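You operate a simulated robot arm through the tools that you are given. There is no shell and no other tool.

You run a simulated robot arm. Do the job below in one go: nothing can be reset, and whatever is moved stays where it is left.

Task
Clamp the white key top onto the glued key in the jig, then wipe off the glue that squeezes out.
Fine: lift the bar before you wipe; use the green pad and put it back; leave the blue knob. What is to be rubbed or washed off counts as gone when no trace of it is left.

Only the result counts: the job must be done as asked and must still hold three seconds after the hand-in. Knocking over, shifting, dropping, spilling or breaking anything else fails it.

Robot
A 7-joint arm with a two-finger parallel gripper, fixed in place. Base frame: the origin is on the floor under the middle of its stand, x ahead of it, y to its left, z up; the work surface is at about z = 78. Units: cm, degrees, N and s.
With the tool pointing down near the work surface it reaches from about 46 to 92 cm from the base axis. Its first joint turns from -115.0 to 115.0 degrees. Payload 3.91 kg.
Tool frame: the origin (TCP) lies between the finger pads and is the grasp point; the fingertips stand 3 cm ahead of it; z points along the fingers, y is the line along which they close. The gripper opens to 11 cm. The fingers are 2 cm wide and 1 cm thick; the gripper's body (4.8 by 11.2 cm) begins 5.5 cm behind the TCP.
Orientation is that of the tool frame in the base frame, as [roll, pitch, yaw] about the fixed x, y, z axes, in that order (R = Rz(yaw) Ry(pitch) Rx(roll)). With the fingers straight down and closing along the base's y, the tool's x points along the base's -x, its y along +y and its z along -z.

Tools
- The arm moves only by the tool drive_tool. Its argument "plan" is a list of rows, each a list of 3 entries, a list of its own where there are three numbers: the shift along the tool's x, y, z in m, then the turn, a rotation vector about the tool's x, y, z in degrees, then the finger opening in m, from 0 to 0.11. In form: [[[tx, ty, tz], [rx, ry, rz], gripper], ...]. A call has 1 to 20 rows; each row is the pose to reach, as a shift and turn from the pose commanded when the call began, along the tool's axes at that moment. Rows are played at 5 a second. More than 5 cm and 8.6 degrees between two rows, or a gripper value outside its range, and nothing of the call is played. A pose out of reach is approached as far as the arm can. The call stops where the force on the tool passes 40 N (or 10 N more than at its start, if that is more) or the arm is blocked; 0.2 s more then pass. The fingers move at their own pace (about 15.3 cm/s each) and stop on an object; they squeeze with about 25 N. The grip force told is the motor's: it shows also when the fingers shut on nothing. Time passes only in rows, and 0.2 s behind the last, so rows that repeat a pose let the fingers close. The reply holds the time, the measured pose of the TCP, the force on the tool along the base axes, the opening and the grip force, in the units named above and with some noise, with the torque about the TCP (base axes, N m) and any sound that the robot's microphone picked up.
- Cameras (640 x 400 px; columns grow to the right, rows downward): "scene" is fixed at [22.18, 49.8, 152.24]; the picture's right is [-0.55, -0.84, 0.00], its down [-0.56, 0.37, -0.74] and it looks along [0.62, -0.41, -0.67] (base axes); focal length 351 px, centre (320, 200). "wrist" rides on the gripper at [7.2, 1.7, -10.3] in the tool frame; the picture's right is [-0.23, 0.97, 0.00], its down [-0.76, -0.18, -0.62] and it looks along [-0.61, -0.14, 0.78] (tool axes); focal length 222 px, centre (320, 200). There is no depth. A picture from a camera that has moved, and an enlarged one, comes with that camera's place and axes in the base frame and with its lens.
- grab_frame(camera): a new picture of that camera. It takes no simulated time.
- raise_lower(by): slides the trunk up (or, below 0, down) by that many cm; the arm rides with it, the base frame stays. It gives what a move gives, with no picture.
- close_up(camera, box): a new picture of the part [left, top, right, bottom] of that camera's present view, enlarged. It takes no simulated time.
- finish_job(): hands the job in; it is judged then, once.

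Nothing tells you positions but the pictures and the camera data. Unless the task says otherwise, let go and move clear before handing in.

The tools are called after "Emit:" by a JSON object that holds its "api" and its "payload". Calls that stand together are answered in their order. drive_tool: Moves the arm, as the interface text tells. Its arguments: {"type":"object","properties":{"plan":{"type":"array","items":{"type":"array"}}},"required":["plan"]} The other tools are called the same way: raise_lower (by) moves the trunk up or down; grab_frame (camera) takes a picture; close_up (camera, box) takes an enlarged picture of a part of a camera's view; finish_job () hands the job in.

At the start:

```text
time_s: 0.0
eef_pos: [54.95, 7.37, 117.68]
tcp_rot: [-179.9, 0.0, 179.9]
wrist_force: [-0.8, 0.1, 0.0]
wrist_torque: [0.04, 0.0, 0.01]
finger_gap: 11.0
finger_force: 0.0
trunk travel left (down, up): [-72.5, 26.5]
```

scene: 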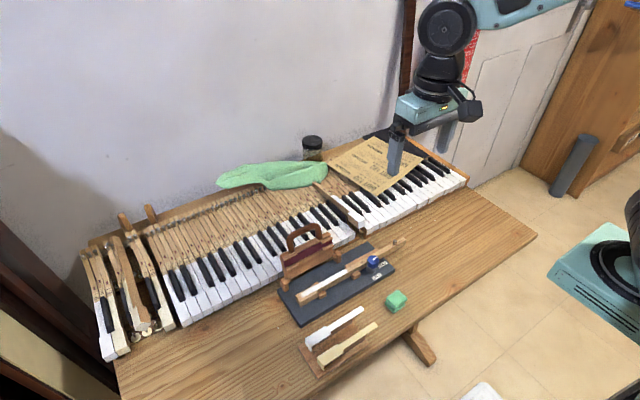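
wrist: 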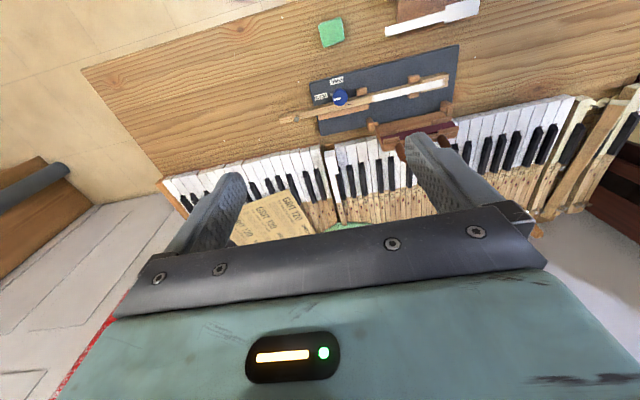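

I see a table with a piano keyboard, a dark jig holding a wooden key, a bar with a handle behind it, a blue knob, a green pad, and a small tray with a white and a cream key top. I'll look closer before I move anything.

Emit:
{"api": "close_up", "payload": {"camera": "scene", "box": [260, 210, 430, 316]}}

Emit:
{"api": "close_up", "payload": {"camera": "scene", "box": [280, 280, 420, 368]}}

Emit:
{"api": "close_up", "payload": {"camera": "wrist", "box": [270, 0, 510, 150]}}

```text
3.76 times, centred on (345, 263) of scene
camera zoom: at [22.18, 49.8, 152.24], right [-0.55, -0.84, 0.0], down [-0.56, 0.37, -0.74], along [0.62, -0.41, -0.67], focal length 1322 px, centre (226, -37)
```

zoom: 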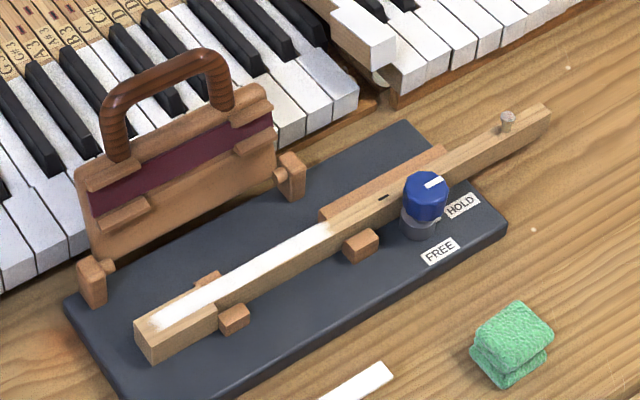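

```text
4.55 times, centred on (350, 324) of scene
camera zoom: at [22.18, 49.8, 152.24], right [-0.55, -0.84, 0.0], down [-0.56, 0.37, -0.74], along [0.62, -0.41, -0.67], focal length 1596 px, centre (184, -364)
```

zoom: 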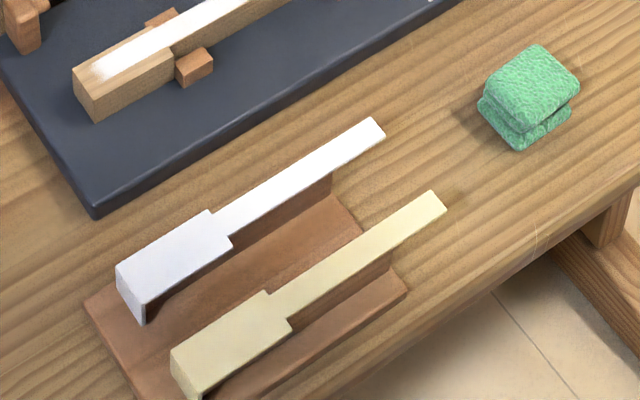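

```text
2.67 times, centred on (390, 75) of wrist
camera zoom: at [47.75, 9.13, 127.96], right [0.23, 0.97, 0.0], down [0.76, -0.18, 0.62], along [0.61, -0.14, -0.78], focal length 592 px, centre (133, 533)
```

zoom: 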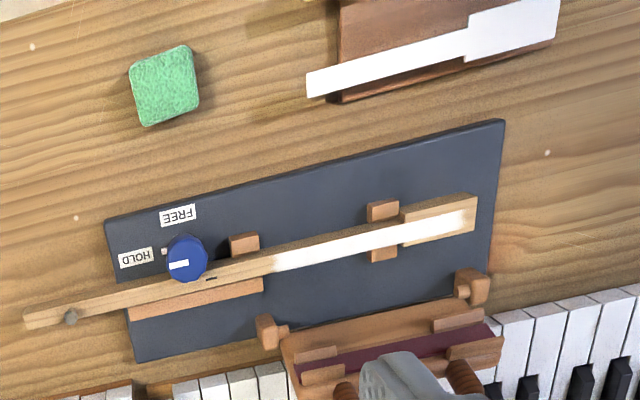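

The jig lies at roughly x≈60, the tray is to its left, and the pad sits near (50, 10). I'll take tighter zooms to triangulate the details.

Emit:
{"api": "close_up", "payload": {"camera": "scene", "box": [274, 215, 354, 265]}}

Emit:
{"api": "close_up", "payload": {"camera": "scene", "box": [276, 260, 356, 310]}}

Emit:
{"api": "close_up", "payload": {"camera": "scene", "box": [330, 230, 410, 280]}}

Emit:
{"api": "close_up", "payload": {"camera": "scene", "box": [300, 300, 380, 350]}}

Emit:
{"api": "close_up", "payload": {"camera": "wrist", "box": [360, 50, 480, 125]}}

Emit:
{"api": "close_up", "payload": {"camera": "wrist", "box": [270, 60, 390, 135]}}

Emit:
{"api": "close_up", "payload": {"camera": "wrist", "box": [370, 0, 490, 75]}}

```text
8.00 times, centred on (314, 240) of scene
camera zoom: at [22.18, 49.8, 152.24], right [-0.55, -0.84, 0.0], down [-0.56, 0.37, -0.74], along [0.62, -0.41, -0.67], focal length 2808 px, centre (368, -120)
```

zoom: 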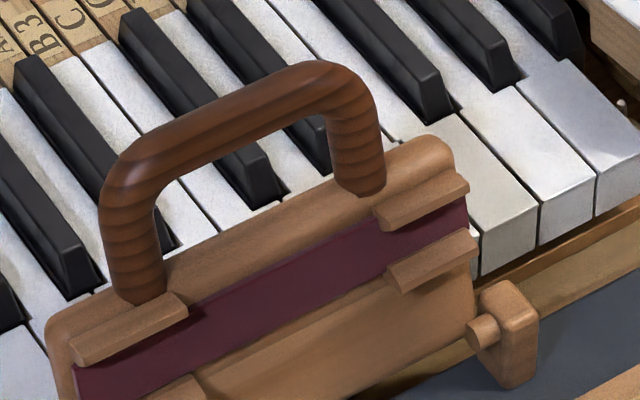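

```text
8.00 times, centred on (316, 285) of scene
camera zoom: at [22.18, 49.8, 152.24], right [-0.55, -0.84, 0.0], down [-0.56, 0.37, -0.74], along [0.62, -0.41, -0.67], focal length 2808 px, centre (352, -480)
```

zoom: 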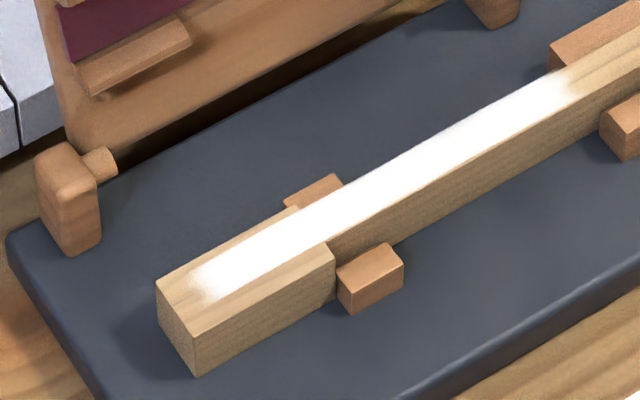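

```text
8.00 times, centred on (370, 255) of scene
camera zoom: at [22.18, 49.8, 152.24], right [-0.55, -0.84, 0.0], down [-0.56, 0.37, -0.74], along [0.62, -0.41, -0.67], focal length 2808 px, centre (-80, -240)
```

zoom: 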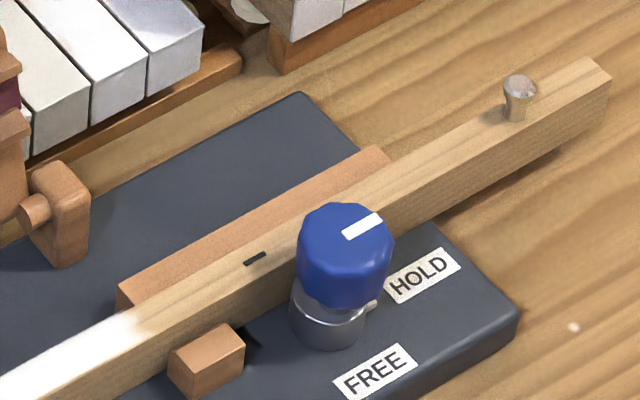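

```text
8.00 times, centred on (340, 325) of scene
camera zoom: at [22.18, 49.8, 152.24], right [-0.55, -0.84, 0.0], down [-0.56, 0.37, -0.74], along [0.62, -0.41, -0.67], focal length 2808 px, centre (160, -800)
```

zoom: 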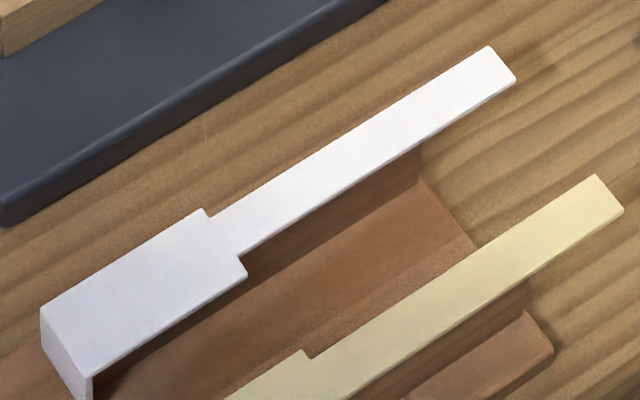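

```text
5.33 times, centred on (420, 88) of wrist
camera zoom: at [47.75, 9.13, 127.96], right [0.23, 0.97, 0.0], down [0.76, -0.18, 0.62], along [0.61, -0.14, -0.78], focal length 1185 px, centre (-213, 800)
```

zoom: 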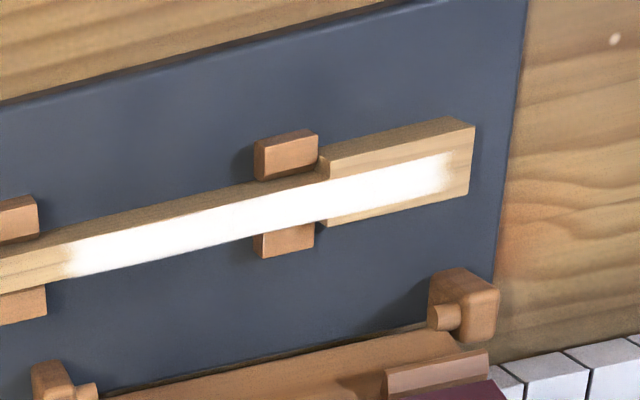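

```text
5.33 times, centred on (330, 98) of wrist
camera zoom: at [47.75, 9.13, 127.96], right [0.23, 0.97, 0.0], down [0.76, -0.18, 0.62], along [0.61, -0.14, -0.78], focal length 1185 px, centre (267, 747)
```

zoom: 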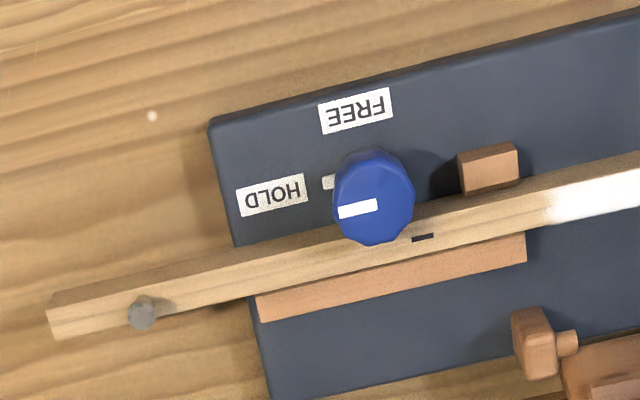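

```text
5.33 times, centred on (430, 38) of wrist
camera zoom: at [47.75, 9.13, 127.96], right [0.23, 0.97, 0.0], down [0.76, -0.18, 0.62], along [0.61, -0.14, -0.78], focal length 1185 px, centre (-267, 1067)
```

zoom: 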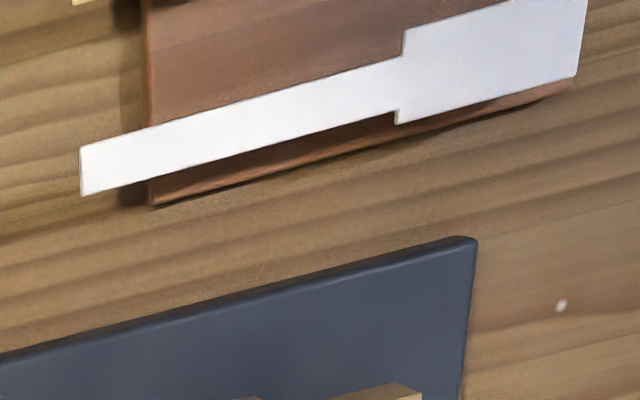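

My rough triangulation puts the key along y, with its head near (61.5, 30) and its top at about z 83. I'll lower the wrist camera over the tray and the head end of the jig for accurate close views.

Emit:
{"api": "drive_tool", "payload": {"plan": [[[0.0025, 0.025, 0.028], [0, 0, 0], 0.11], [[0.005, 0.05, 0.056], [0, 0, 0], 0.11], [[0.0075, 0.075, 0.085], [0, 0, 0], 0.11], [[0.01, 0.1, 0.113], [0, 0, 0], 0.11], [[0.0125, 0.125, 0.141], [0, 0, 0], 0.11], [[0.015, 0.15, 0.17], [0, 0, 0], 0.11], [[0.0175, 0.175, 0.198], [0, 0, 0], 0.11], [[0.0195, 0.1963, 0.2268], [0, 0, 0], 0.11], [[0.0195, 0.1963, 0.2268], [0, 0, 0], 0.11]]}}

Emit:
{"api": "grab_frame", "payload": {"camera": "wrist"}}

Emit:
{"api": "grab_frame", "payload": {"camera": "scene"}}

```text
time_s: 2.0
eef_pos: [53.04, 27.0, 94.82]
tcp_rot: [-179.9, 0.1, 180.0]
wrist_force: [-0.4, -0.5, 0.1]
wrist_torque: [0.04, 0.0, 0.0]
finger_gap: 11.0
finger_force: 0.0
trunk travel left (down, up): [-72.5, 26.5]
```

```text
taken
camera wrist: at [45.85, 28.75, 105.2], right [0.23, 0.97, 0.0], down [0.76, -0.18, 0.62], along [0.61, -0.14, -0.78], focal length 222 px, centre (320, 200)
```

wrist: 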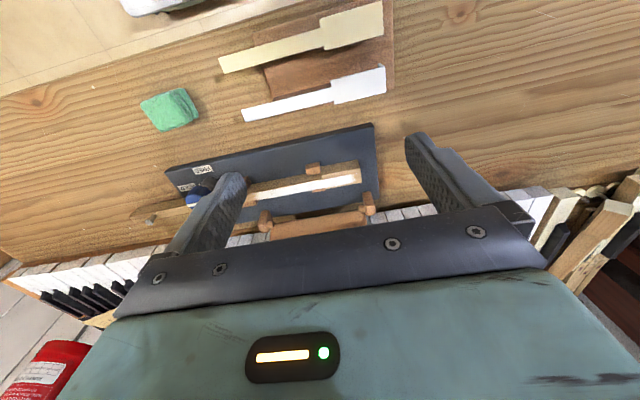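

```text
taken
```

scene: 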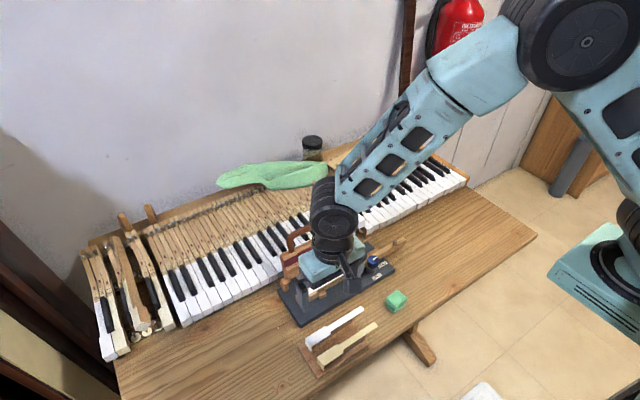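

I have a good close view now. Next I'll zoom in on the tray, the key head, the bar and the pad.

Emit:
{"api": "close_up", "payload": {"camera": "wrist", "box": [200, 0, 400, 125]}}

Emit:
{"api": "close_up", "payload": {"camera": "wrist", "box": [225, 60, 395, 166]}}

Emit:
{"api": "close_up", "payload": {"camera": "wrist", "box": [240, 140, 400, 240]}}

Emit:
{"api": "close_up", "payload": {"camera": "wrist", "box": [120, 70, 280, 170]}}

Emit:
{"api": "close_up", "payload": {"camera": "scene", "box": [290, 290, 420, 371]}}

```text
3.20 times, centred on (300, 62) of wrist
camera zoom: at [45.85, 28.75, 105.2], right [0.23, 0.97, 0.0], down [0.76, -0.18, 0.62], along [0.61, -0.14, -0.78], focal length 711 px, centre (384, 640)
```

zoom: 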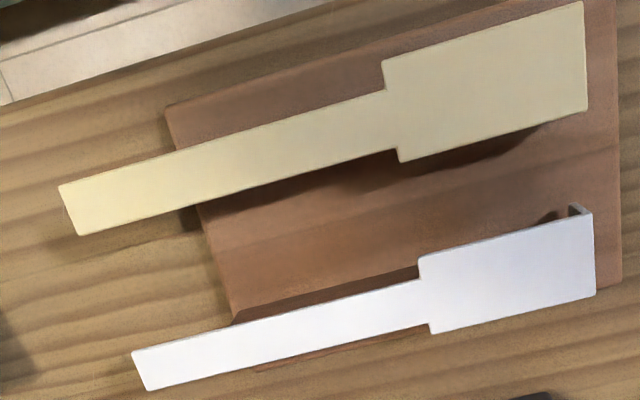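

```text
3.76 times, centred on (310, 113) of wrist
camera zoom: at [45.85, 28.75, 105.2], right [0.23, 0.97, 0.0], down [0.76, -0.18, 0.62], along [0.61, -0.14, -0.78], focal length 836 px, centre (358, 528)
```

zoom: 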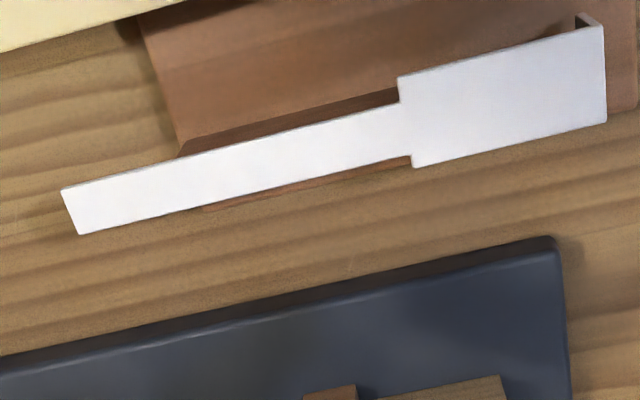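

```text
4.00 times, centred on (320, 190) of wrist
camera zoom: at [45.85, 28.75, 105.2], right [0.23, 0.97, 0.0], down [0.76, -0.18, 0.62], along [0.61, -0.14, -0.78], focal length 888 px, centre (320, 240)
```

zoom: 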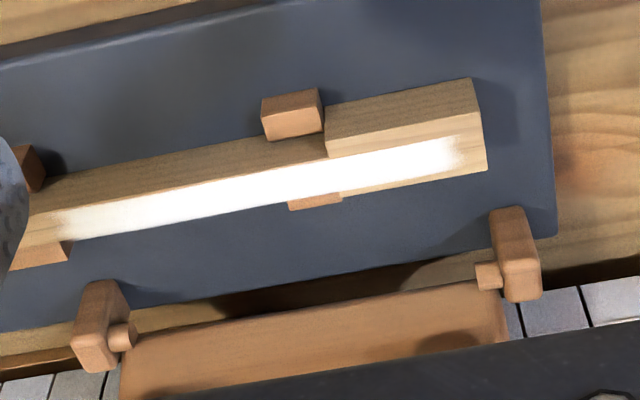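

```text
4.00 times, centred on (200, 120) of wrist
camera zoom: at [45.85, 28.75, 105.2], right [0.23, 0.97, 0.0], down [0.76, -0.18, 0.62], along [0.61, -0.14, -0.78], focal length 888 px, centre (800, 520)
```

zoom: 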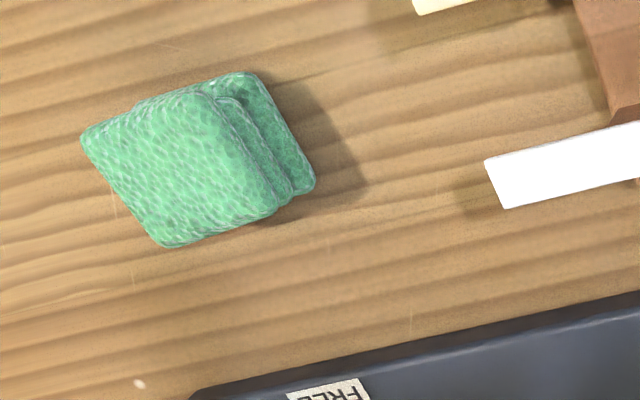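

```text
4.92 times, centred on (355, 330) of scene
camera zoom: at [22.18, 49.8, 152.24], right [-0.55, -0.84, 0.0], down [-0.56, 0.37, -0.74], along [0.62, -0.41, -0.67], focal length 1728 px, centre (148, -442)
```

zoom: 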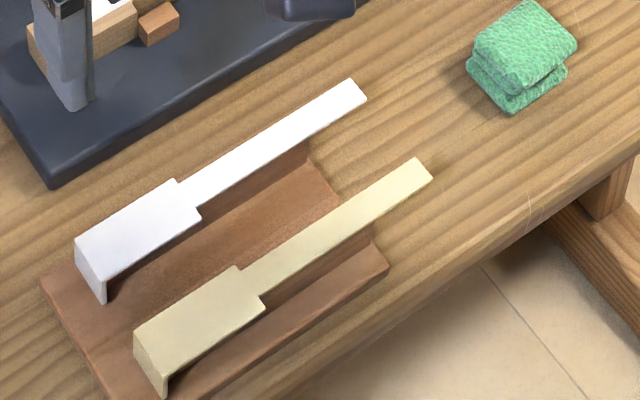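

The white top lies along y at about z 82, with its tail end at y≈19.4, its head front lip at y≈33.8 and its centre line at x≈51.3. I'll take a second viewpoint from the left to pin down the key in the jig.

Emit:
{"api": "drive_tool", "payload": {"plan": [[[0.003, 0.03, 0.01], [0, 0, 0], 0.11], [[0.006, 0.06, 0.02], [0, 0, 0], 0.11], [[0.01, 0.1, 0.03], [0, 0, 0], 0.11], [[0.01, 0.13, 0.03], [0, 0, 0], 0.11], [[0.01, 0.13, 0.03], [0, 0, 0], 0.11]]}}

Emit:
{"api": "grab_frame", "payload": {"camera": "wrist"}}

Emit:
{"api": "close_up", "payload": {"camera": "wrist", "box": [200, 120, 360, 220]}}

Emit:
{"api": "close_up", "payload": {"camera": "wrist", "box": [160, 40, 320, 140]}}

Emit:
{"api": "close_up", "payload": {"camera": "wrist", "box": [260, 160, 340, 210]}}

```text
time_s: 3.2
eef_pos: [52.25, 39.98, 91.95]
tcp_rot: [-179.9, 0.1, 180.0]
wrist_force: [0.3, -0.2, 1.0]
wrist_torque: [0.02, 0.0, -0.02]
finger_gap: 10.99
finger_force: 0.1
trunk travel left (down, up): [-72.5, 26.5]
```

```text
taken
camera wrist: at [44.9, 41.72, 102.26], right [0.23, 0.97, 0.0], down [0.76, -0.18, 0.62], along [0.61, -0.14, -0.78], focal length 222 px, centre (320, 200)
```

wrist: 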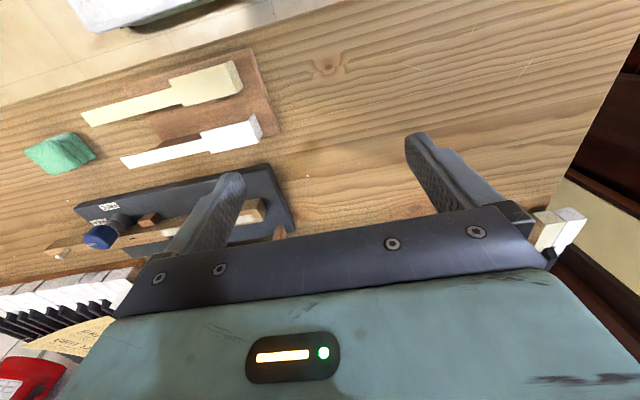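

```text
4.00 times, centred on (280, 170) of wrist
camera zoom: at [44.9, 41.72, 102.26], right [0.23, 0.97, 0.0], down [0.76, -0.18, 0.62], along [0.61, -0.14, -0.78], focal length 888 px, centre (480, 320)
```

zoom: 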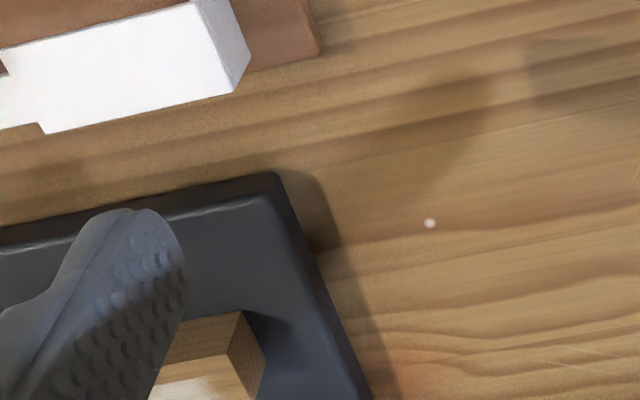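

```text
4.00 times, centred on (240, 90) of wrist
camera zoom: at [44.9, 41.72, 102.26], right [0.23, 0.97, 0.0], down [0.76, -0.18, 0.62], along [0.61, -0.14, -0.78], focal length 888 px, centre (640, 640)
```

zoom: 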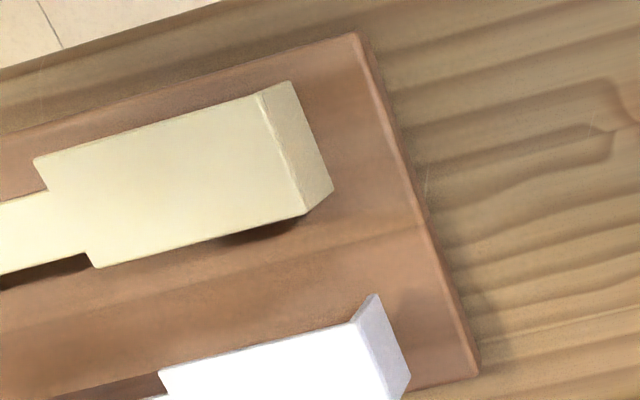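

```text
8.00 times, centred on (300, 185) of wrist
camera zoom: at [44.9, 41.72, 102.26], right [0.23, 0.97, 0.0], down [0.76, -0.18, 0.62], along [0.61, -0.14, -0.78], focal length 1777 px, centre (480, 320)
```

zoom: 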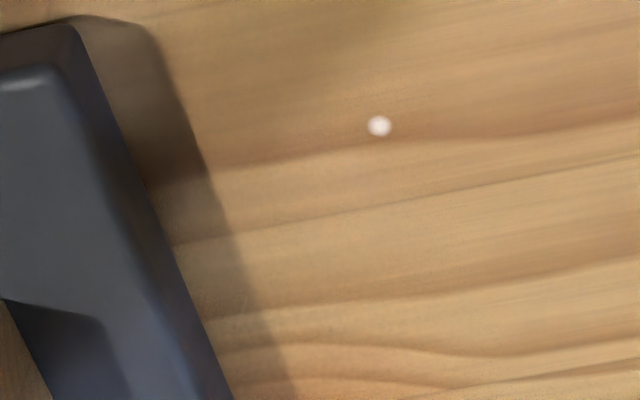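

The key's head front edge is near (60.2, 30.3), with its top at about z 82. Before planning the gripper clearance I need the bar and handle geometry, so I'll go higher and look down at them.

Emit:
{"api": "drive_tool", "payload": {"plan": [[[-0.01, -0.03, -0.035], [0, 0, 0], 0.11], [[-0.02, -0.06, -0.07], [0, 0, 0], 0.11], [[-0.035, -0.09, -0.1], [0, 0, 0], 0.11], [[-0.05, -0.12, -0.12], [0, 0, 0], 0.11], [[-0.06, -0.14, -0.13], [0, 0, 0], 0.11], [[-0.06, -0.14, -0.13], [0, 0, 0], 0.11]]}}

Emit:
{"api": "grab_frame", "payload": {"camera": "wrist"}}

Emit:
{"api": "close_up", "payload": {"camera": "wrist", "box": [230, 90, 420, 209]}}

```text
time_s: 4.6
eef_pos: [58.2, 26.2, 104.95]
tcp_rot: [-179.9, 0.1, 180.0]
wrist_force: [-0.2, 0.2, -0.3]
wrist_torque: [0.0, 0.03, 0.01]
finger_gap: 11.0
finger_force: 0.0
trunk travel left (down, up): [-72.5, 26.5]
```

```text
taken
camera wrist: at [50.92, 27.82, 115.33], right [0.23, 0.97, 0.0], down [0.76, -0.18, 0.62], along [0.61, -0.14, -0.78], focal length 222 px, centre (320, 200)
```

wrist: 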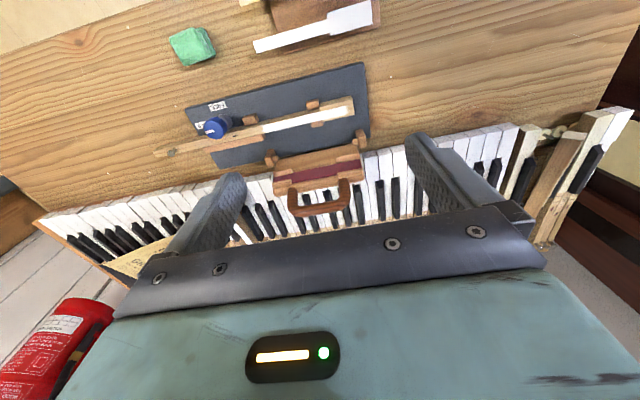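

```text
3.36 times, centred on (325, 150) of wrist
camera zoom: at [50.92, 27.82, 115.33], right [0.23, 0.97, 0.0], down [0.76, -0.18, 0.62], along [0.61, -0.14, -0.78], focal length 747 px, centre (303, 370)
```

zoom: 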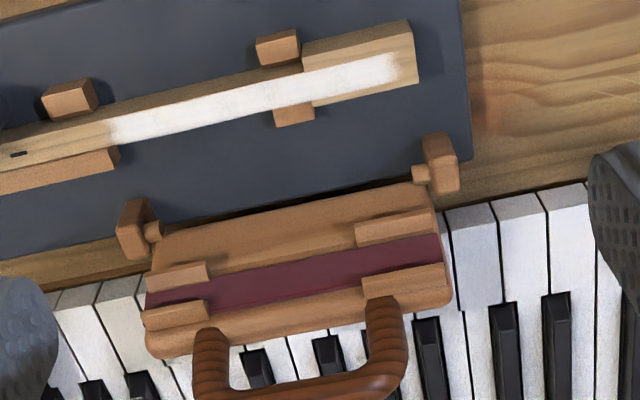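

Emit:
{"api": "close_up", "payload": {"camera": "wrist", "box": [255, 120, 375, 220]}}

Emit:
{"api": "close_up", "payload": {"camera": "scene", "box": [250, 200, 410, 300]}}

Emit:
{"api": "drive_tool", "payload": {"plan": [[[0, -0.04, 0], [0, 0, 0], 0.11], [[0, -0.08, 0], [0, 0, 0], 0.11], [[0, -0.12, 0], [0, 0, 0], 0.11], [[0, -0.12, 0], [0, 0, 0], 0.11]]}}

Emit:
{"api": "grab_frame", "payload": {"camera": "wrist"}}

Emit:
{"api": "close_up", "payload": {"camera": "wrist", "box": [300, 90, 460, 190]}}

```text
4.00 times, centred on (315, 170) of wrist
camera zoom: at [50.92, 27.82, 115.33], right [0.23, 0.97, 0.0], down [0.76, -0.18, 0.62], along [0.61, -0.14, -0.78], focal length 888 px, centre (340, 320)
```

zoom: 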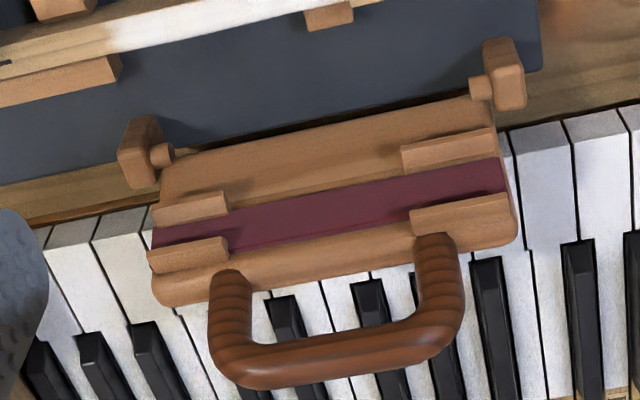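

```text
4.00 times, centred on (330, 250) of scene
camera zoom: at [22.18, 49.8, 152.24], right [-0.55, -0.84, 0.0], down [-0.56, 0.37, -0.74], along [0.62, -0.41, -0.67], focal length 1404 px, centre (280, 0)
```

zoom: 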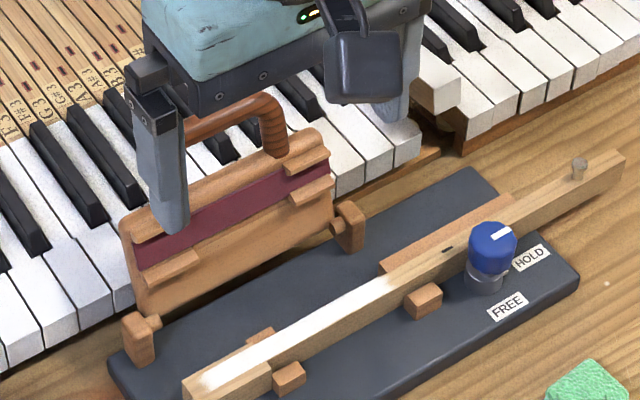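

```text
time_s: 5.6
eef_pos: [58.16, 14.18, 104.77]
tcp_rot: [-179.9, 0.0, 179.9]
wrist_force: [0.9, -0.2, 0.7]
wrist_torque: [0.01, -0.01, 0.0]
finger_gap: 11.0
finger_force: 0.0
trunk travel left (down, up): [-72.5, 26.5]
```

```text
taken
camera wrist: at [50.89, 15.86, 115.22], right [0.23, 0.97, 0.0], down [0.76, -0.18, 0.62], along [0.61, -0.14, -0.78], focal length 222 px, centre (320, 200)
```

wrist: 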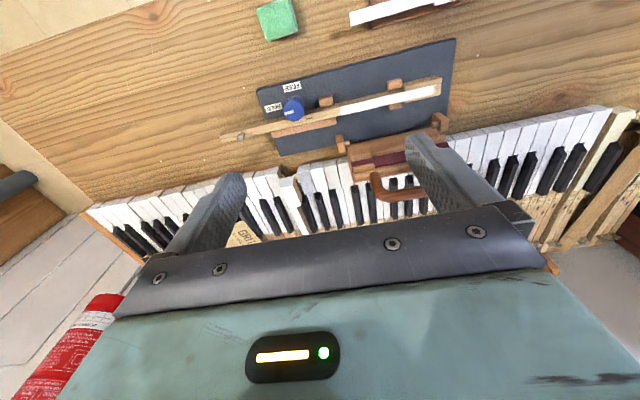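

```text
4.00 times, centred on (380, 140) of wrist
camera zoom: at [50.89, 15.86, 115.22], right [0.23, 0.97, 0.0], down [0.76, -0.18, 0.62], along [0.61, -0.14, -0.78], focal length 888 px, centre (80, 440)
```

zoom: 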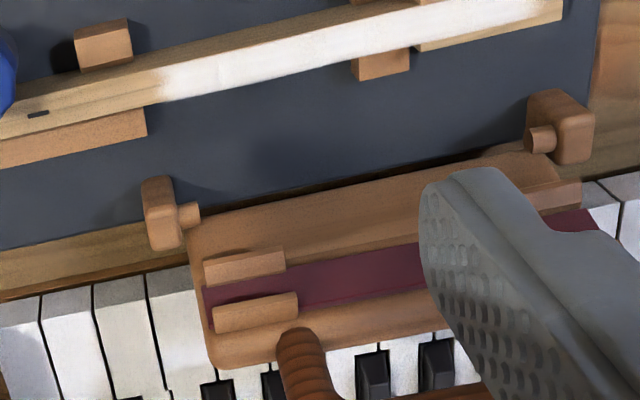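

The bar hinges about an axis at x≈66.4, z≈82.4, parallel to y. It leans back about 23°, and the handle is at roughly (70.5, 23.4, 92). Gripping the key top across its width should clear it, so I'll turn the tool to yaw 90 (closing along x) and move above the tray.

Emit:
{"api": "drive_tool", "payload": {"plan": [[[0.004, 0.018, 0.005], [0, 0, 8.2], 0.11], [[0.008, 0.036, 0.01], [0, 0, 16.4], 0.11], [[0.012, 0.054, 0.015], [0, 0, 24.6], 0.11], [[0.016, 0.072, 0.02], [0, 0, 32.8], 0.11], [[0.02, 0.09, 0.03], [0, 0, 41.0], 0.11], [[0.024, 0.108, 0.04], [0, 0, 49.2], 0.11], [[0.028, 0.126, 0.05], [0, 0, 57.4], 0.11], [[0.032, 0.144, 0.06], [0, 0, 65.6], 0.11], [[0.036, 0.162, 0.075], [0, 0, 73.8], 0.11], [[0.04, 0.18, 0.09], [0, 0, 82.0], 0.11], [[0.0416, 0.188, 0.098], [0, 0, 90], 0.11], [[0.0416, 0.188, 0.098], [0, 0, 90], 0.11]]}}

Emit:
{"api": "grab_frame", "payload": {"camera": "wrist"}}

Emit:
{"api": "grab_frame", "payload": {"camera": "scene"}}

```text
time_s: 8.2
eef_pos: [53.93, 32.7, 95.14]
tcp_rot: [179.9, 0.0, 89.7]
wrist_force: [-0.5, 0.2, 0.0]
wrist_torque: [-0.07, 0.02, -0.03]
finger_gap: 11.0
finger_force: 0.1
trunk travel left (down, up): [-72.5, 26.5]
```

```text
taken
camera wrist: at [55.68, 40.1, 105.47], right [0.97, -0.23, 0.0], down [-0.18, -0.76, 0.62], along [-0.14, -0.61, -0.78], focal length 222 px, centre (320, 200)
```

wrist: 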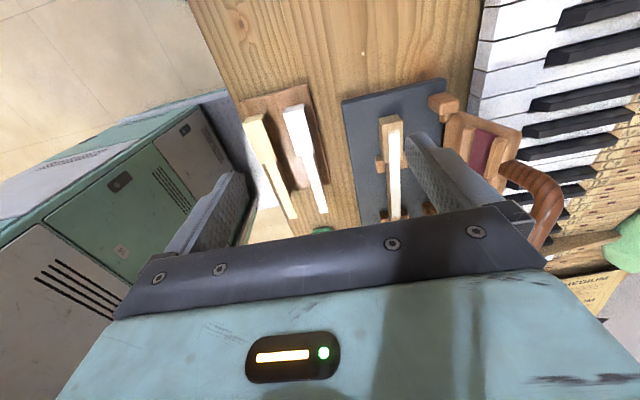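

```text
taken
```

scene: 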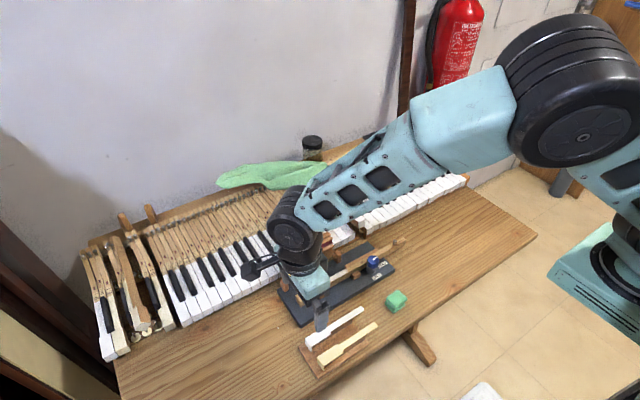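

Emit:
{"api": "close_up", "payload": {"camera": "wrist", "box": [230, 80, 390, 180]}}

Emit:
{"api": "close_up", "payload": {"camera": "wrist", "box": [340, 90, 500, 190]}}

Emit:
{"api": "close_up", "payload": {"camera": "wrist", "box": [240, 150, 400, 250]}}

```text
4.00 times, centred on (310, 130) of wrist
camera zoom: at [55.68, 40.1, 105.47], right [0.97, -0.23, 0.0], down [-0.18, -0.76, 0.62], along [-0.14, -0.61, -0.78], focal length 888 px, centre (360, 480)
```

zoom: 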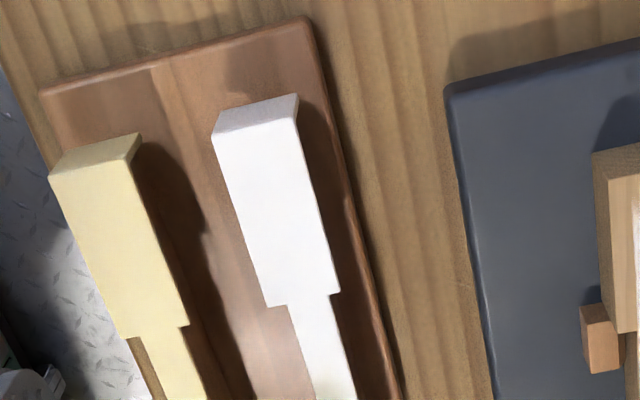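

```text
4.00 times, centred on (420, 140) of wrist
camera zoom: at [55.68, 40.1, 105.47], right [0.97, -0.23, 0.0], down [-0.18, -0.76, 0.62], along [-0.14, -0.61, -0.78], focal length 888 px, centre (-80, 440)
```

zoom: 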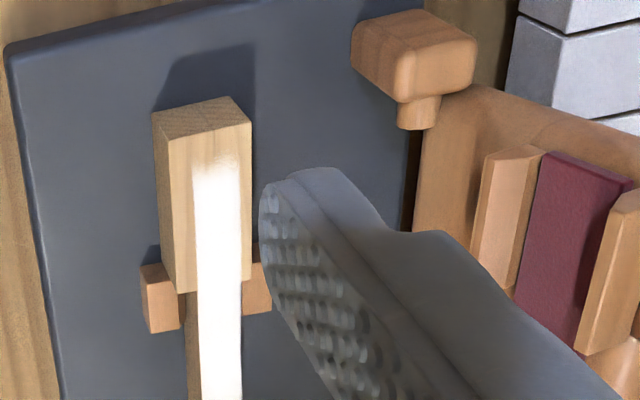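

```text
4.00 times, centred on (320, 200) of wrist
camera zoom: at [55.68, 40.1, 105.47], right [0.97, -0.23, 0.0], down [-0.18, -0.76, 0.62], along [-0.14, -0.61, -0.78], focal length 888 px, centre (320, 200)
```

zoom: 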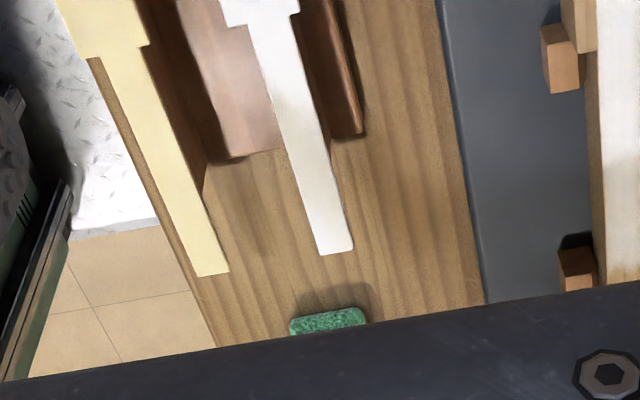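

The view from yaw 90 confirms the white top's head spans x 50.24–52.47 with its front at y 33.7, parallel to y. The key head centre is at x≈61.28, with its front at y≈30.3. I'll hover above the white head with a 3.4 cm opening and check it before descending.

Emit:
{"api": "drive_tool", "payload": {"plan": [[[-0.007, -0.009, 0.015], [0, 0, -0.3], 0.07], [[-0.014, -0.018, 0.03], [0, 0, -0.3], 0.04], [[-0.02, -0.0261, 0.05], [0, 0, -0.3], 0.034], [[-0.02, -0.0261, 0.07], [0, 0, -0.3], 0.034], [[-0.02, -0.0261, 0.07], [0, 0, -0.3], 0.034], [[-0.02, -0.0261, 0.07], [0, 0, -0.3], 0.034]]}}

Emit:
{"api": "grab_frame", "payload": {"camera": "wrist"}}

Emit:
{"api": "close_up", "payload": {"camera": "wrist", "box": [240, 120, 400, 220]}}

Emit:
{"api": "close_up", "payload": {"camera": "scene", "box": [270, 270, 400, 351]}}

```text
time_s: 9.6
eef_pos: [51.54, 30.85, 88.15]
tcp_rot: [179.9, 0.1, 90.2]
wrist_force: [0.0, 0.8, -0.4]
wrist_torque: [-0.02, -0.02, 0.01]
finger_gap: 3.41
finger_force: 0.2
trunk travel left (down, up): [-72.5, 26.5]
```

```text
taken
camera wrist: at [53.07, 38.1, 98.45], right [0.97, -0.22, 0.0], down [-0.18, -0.76, 0.62], along [-0.14, -0.61, -0.78], focal length 222 px, centre (320, 200)
```

wrist: 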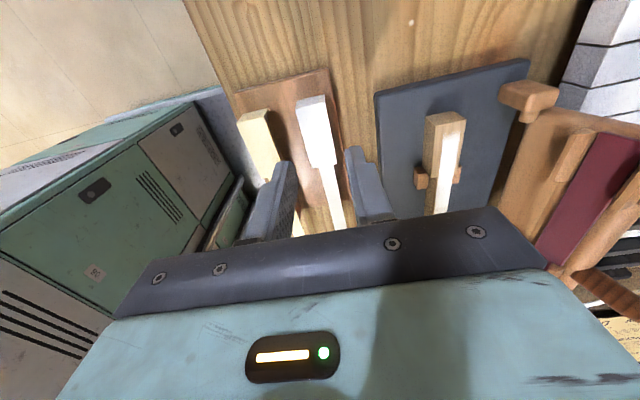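

```text
4.00 times, centred on (320, 170) of wrist
camera zoom: at [53.07, 38.1, 98.45], right [0.97, -0.22, 0.0], down [-0.18, -0.76, 0.62], along [-0.14, -0.61, -0.78], focal length 888 px, centre (320, 320)
```

zoom: 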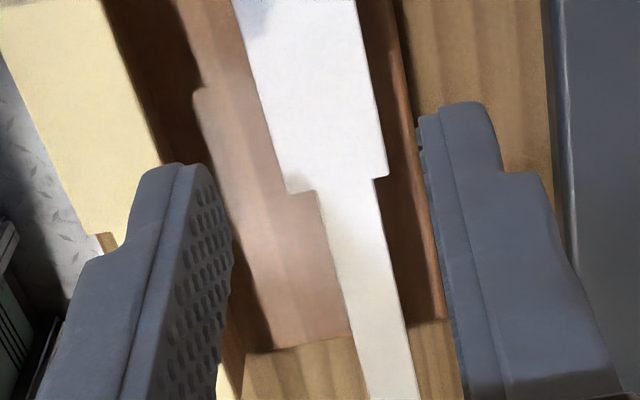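

```text
4.92 times, centred on (335, 310) of scene
camera zoom: at [22.18, 49.8, 152.24], right [-0.55, -0.84, 0.0], down [-0.56, 0.37, -0.74], along [0.62, -0.41, -0.67], focal length 1728 px, centre (246, -344)
```

zoom: 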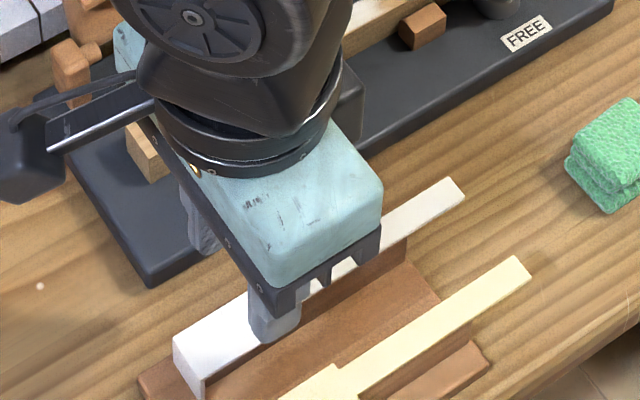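

The fingers are centred about the white head, and the cream top is clear of the near finger. I'll descend so the fingertips sit just below the sheet.

Emit:
{"api": "drive_tool", "payload": {"plan": [[[0, 0, 0.01], [0, 0, 0], 0.034], [[0, 0, 0.02], [0, 0, 0], 0.034], [[0, 0, 0.03], [0, 0, 0], 0.034], [[0, 0, 0.036], [0, 0, 0], 0.034], [[0, 0, 0.036], [0, 0, 0], 0.034]]}}

Emit:
{"api": "close_up", "payload": {"camera": "wrist", "box": [240, 100, 400, 200]}}

Emit:
{"api": "close_up", "payload": {"camera": "scene", "box": [270, 290, 370, 352]}}

```text
time_s: 10.8
eef_pos: [51.44, 30.67, 84.37]
tcp_rot: [179.9, 0.1, 90.3]
wrist_force: [0.8, -1.2, -0.2]
wrist_torque: [-0.01, 0.0, 0.0]
finger_gap: 3.38
finger_force: 0.1
trunk travel left (down, up): [-72.5, 26.5]
```

```text
4.00 times, centred on (320, 150) of wrist
camera zoom: at [53.01, 38.07, 94.83], right [0.97, -0.22, 0.0], down [-0.17, -0.76, 0.62], along [-0.14, -0.61, -0.78], focal length 888 px, centre (320, 400)
```

zoom: 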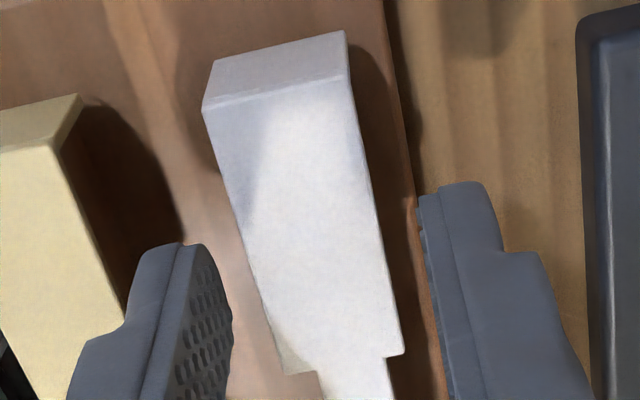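

```text
6.40 times, centred on (320, 321) of scene
camera zoom: at [22.18, 49.8, 152.24], right [-0.55, -0.84, 0.0], down [-0.56, 0.37, -0.74], along [0.62, -0.41, -0.67], focal length 2246 px, centre (320, -574)
```

zoom: 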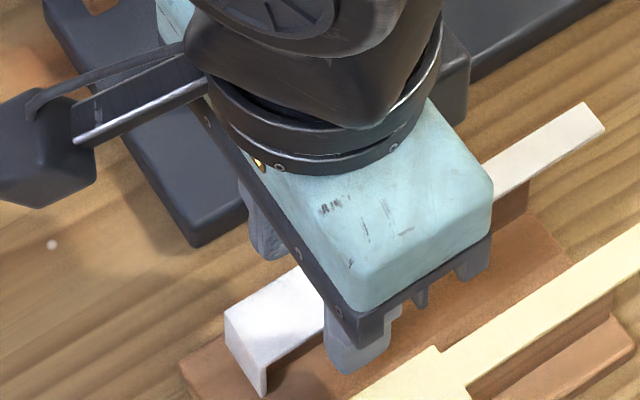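

Centred well. Closing on the sheet now, then a small lift to check the grip.

Emit:
{"api": "drive_tool", "payload": {"plan": [[[0, 0, 0], [0, 0, 0], 0.025], [[0, 0, 0], [0, 0, 0], 0.02], [[0, 0, 0], [0, 0, 0], 0.01], [[0, 0, 0], [0, 0, 0], 0.01], [[0, 0, 0], [0, 0, 0], 0.01]]}}

Emit:
{"api": "close_up", "payload": {"camera": "wrist", "box": [240, 100, 400, 200]}}

```text
time_s: 12.0
eef_pos: [51.37, 30.78, 84.59]
tcp_rot: [179.8, 0.2, 90.3]
wrist_force: [-1.0, 0.2, -0.1]
wrist_torque: [0.0, 0.02, 0.01]
finger_gap: 2.1
finger_force: 25.4
trunk travel left (down, up): [-72.5, 26.5]
```

```text
4.00 times, centred on (320, 150) of wrist
camera zoom: at [53.01, 38.07, 94.83], right [0.97, -0.22, 0.0], down [-0.17, -0.76, 0.62], along [-0.14, -0.61, -0.78], focal length 888 px, centre (320, 400)
```

zoom: 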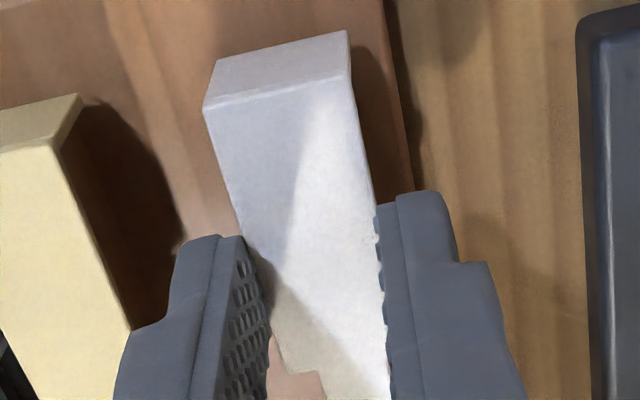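

Gripped with a gap of 2.1 cm at 25 N. Lifting 5 cm.

Emit:
{"api": "drive_tool", "payload": {"plan": [[[0, 0, -0.005], [0, 0, 0], 0.01], [[0, 0, -0.015], [0, 0, 0], 0.01], [[0, 0, -0.03], [0, 0, 0], 0.01], [[0, 0, -0.05], [0, 0, 0], 0.01], [[0, 0, -0.05], [0, 0, 0], 0.01]]}}

Emit:
{"api": "grab_frame", "payload": {"camera": "wrist"}}

Emit:
{"api": "grab_frame", "payload": {"camera": "scene"}}

Emit:
{"api": "close_up", "payload": {"camera": "wrist", "box": [240, 100, 400, 200]}}

```text
time_s: 13.2
eef_pos: [51.36, 30.84, 89.51]
tcp_rot: [179.9, 0.1, 90.2]
wrist_force: [-0.4, -0.2, -0.5]
wrist_torque: [-0.01, -0.01, 0.01]
finger_gap: 2.08
finger_force: 24.9
trunk travel left (down, up): [-72.5, 26.5]
```

```text
taken
camera wrist: at [52.98, 38.09, 99.89], right [0.97, -0.22, 0.0], down [-0.18, -0.76, 0.62], along [-0.14, -0.61, -0.78], focal length 222 px, centre (320, 200)
```

wrist: 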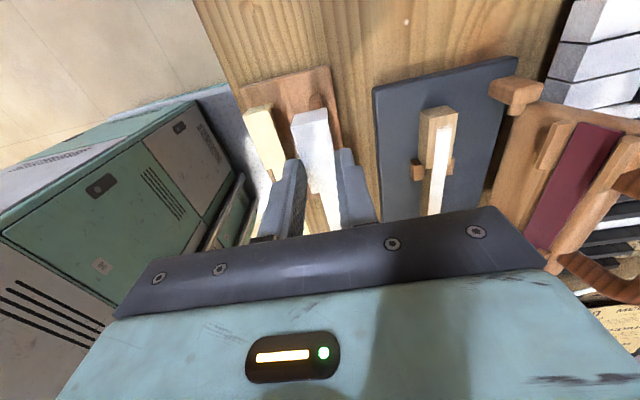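

```text
taken
```

scene: 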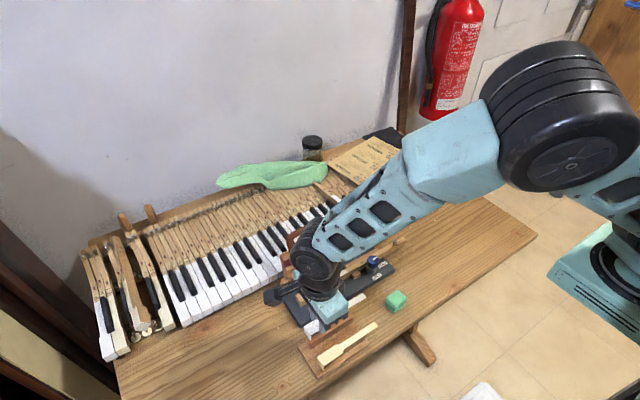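

```text
4.00 times, centred on (320, 150) of wrist
camera zoom: at [52.98, 38.09, 99.89], right [0.97, -0.22, 0.0], down [-0.18, -0.76, 0.62], along [-0.14, -0.61, -0.78], focal length 888 px, centre (320, 400)
```

zoom: 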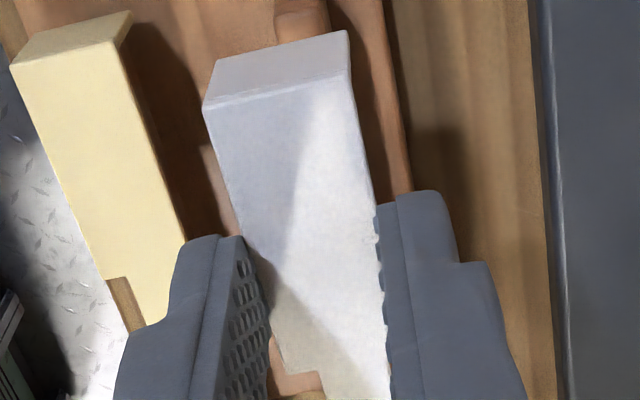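

The sheet is held rigidly. Next I'll carry it over the key at the same height and compare the alignment.

Emit:
{"api": "drive_tool", "payload": {"plan": [[[-0.008, 0.025, 0], [0, 0, 0.25], 0.01], [[-0.016, 0.05, 0], [0, 0, 0.25], 0.01], [[-0.024, 0.075, 0], [0, 0, 0.25], 0.01], [[-0.0323, 0.0997, 0], [0, 0, 0.25], 0.01], [[-0.0323, 0.0997, 0], [0, 0, 0.25], 0.01], [[-0.0323, 0.0997, 0], [0, 0, 0.25], 0.01]]}}

Emit:
{"api": "grab_frame", "payload": {"camera": "wrist"}}

Emit:
{"api": "close_up", "payload": {"camera": "wrist", "box": [240, 90, 400, 190]}}

Emit:
{"api": "close_up", "payload": {"camera": "scene", "box": [250, 230, 410, 330]}}

```text
time_s: 14.6
eef_pos: [61.45, 27.51, 89.52]
tcp_rot: [179.7, 0.1, 90.0]
wrist_force: [-0.6, 0.1, -0.3]
wrist_torque: [-0.01, -0.01, 0.02]
finger_gap: 2.07
finger_force: 24.9
trunk travel left (down, up): [-72.5, 26.5]
```

```text
taken
camera wrist: at [63.01, 34.88, 99.87], right [0.97, -0.23, 0.0], down [-0.18, -0.76, 0.62], along [-0.14, -0.61, -0.78], focal length 222 px, centre (320, 200)
```

wrist: 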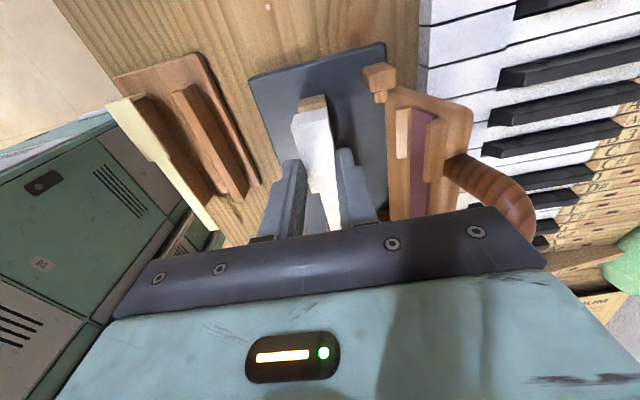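

```text
4.00 times, centred on (320, 140) of wrist
camera zoom: at [63.01, 34.88, 99.87], right [0.97, -0.23, 0.0], down [-0.18, -0.76, 0.62], along [-0.14, -0.61, -0.78], focal length 888 px, centre (320, 440)
```

zoom: 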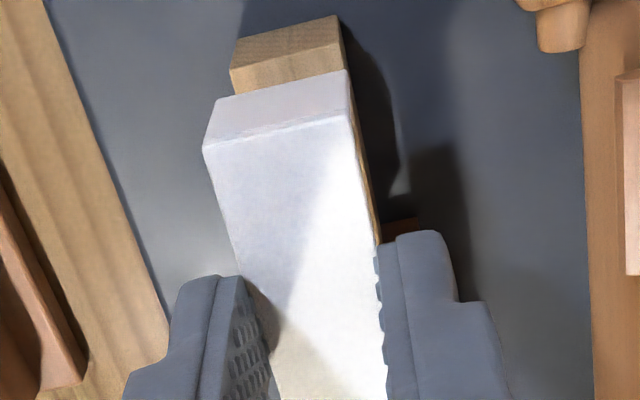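

```text
4.00 times, centred on (330, 280) of scene
camera zoom: at [22.18, 49.8, 152.24], right [-0.55, -0.84, 0.0], down [-0.56, 0.37, -0.74], along [0.62, -0.41, -0.67], focal length 1404 px, centre (280, -120)
```

zoom: 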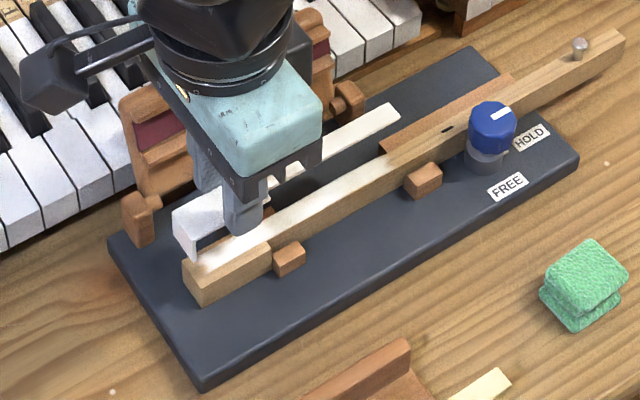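

The sheet sits centred over the key in x (61.33 against 61.30), with its outer front at y 30.55 and the key front at 30.28. I need the lip thickness before lowering, so I'll zoom on it.

Emit:
{"api": "close_up", "payload": {"camera": "scene", "box": [285, 255, 333, 285]}}

Emit:
{"api": "close_up", "payload": {"camera": "wrist", "box": [280, 90, 344, 130]}}

Emit:
{"api": "close_up", "payload": {"camera": "scene", "box": [310, 225, 390, 275]}}

```text
13.33 times, centred on (309, 270) of scene
camera zoom: at [22.18, 49.8, 152.24], right [-0.55, -0.84, 0.0], down [-0.56, 0.37, -0.74], along [0.62, -0.41, -0.67], focal length 4680 px, centre (467, -733)
```

zoom: 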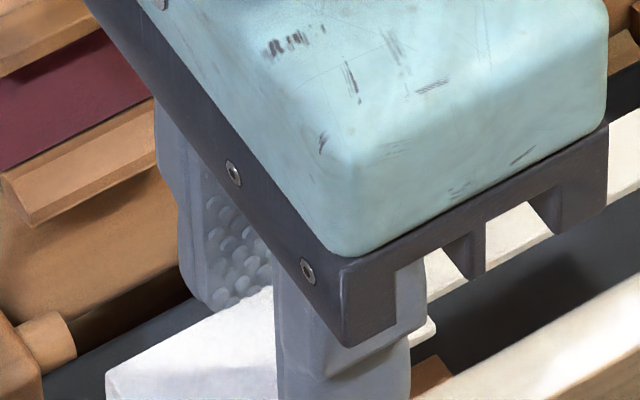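

```text
10.00 times, centred on (312, 110) of wrist
camera zoom: at [63.01, 34.88, 99.87], right [0.97, -0.23, 0.0], down [-0.18, -0.76, 0.62], along [-0.14, -0.61, -0.78], focal length 2221 px, centre (400, 1100)
```

zoom: 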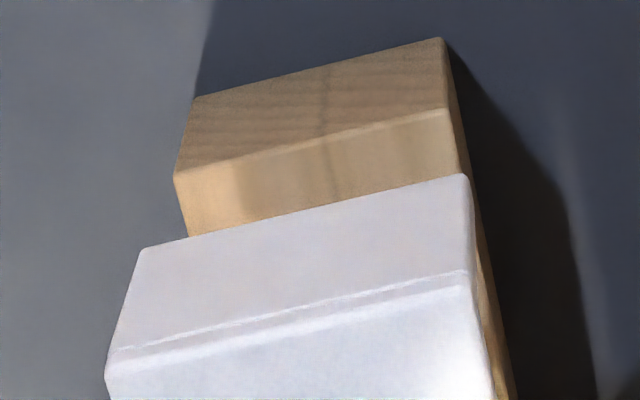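

```text
8.00 times, centred on (350, 250) of scene
camera zoom: at [22.18, 49.8, 152.24], right [-0.55, -0.84, 0.0], down [-0.56, 0.37, -0.74], along [0.62, -0.41, -0.67], focal length 2808 px, centre (80, -200)
```

zoom: 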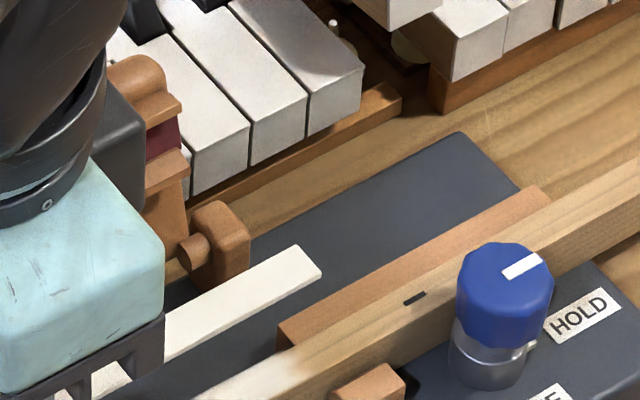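

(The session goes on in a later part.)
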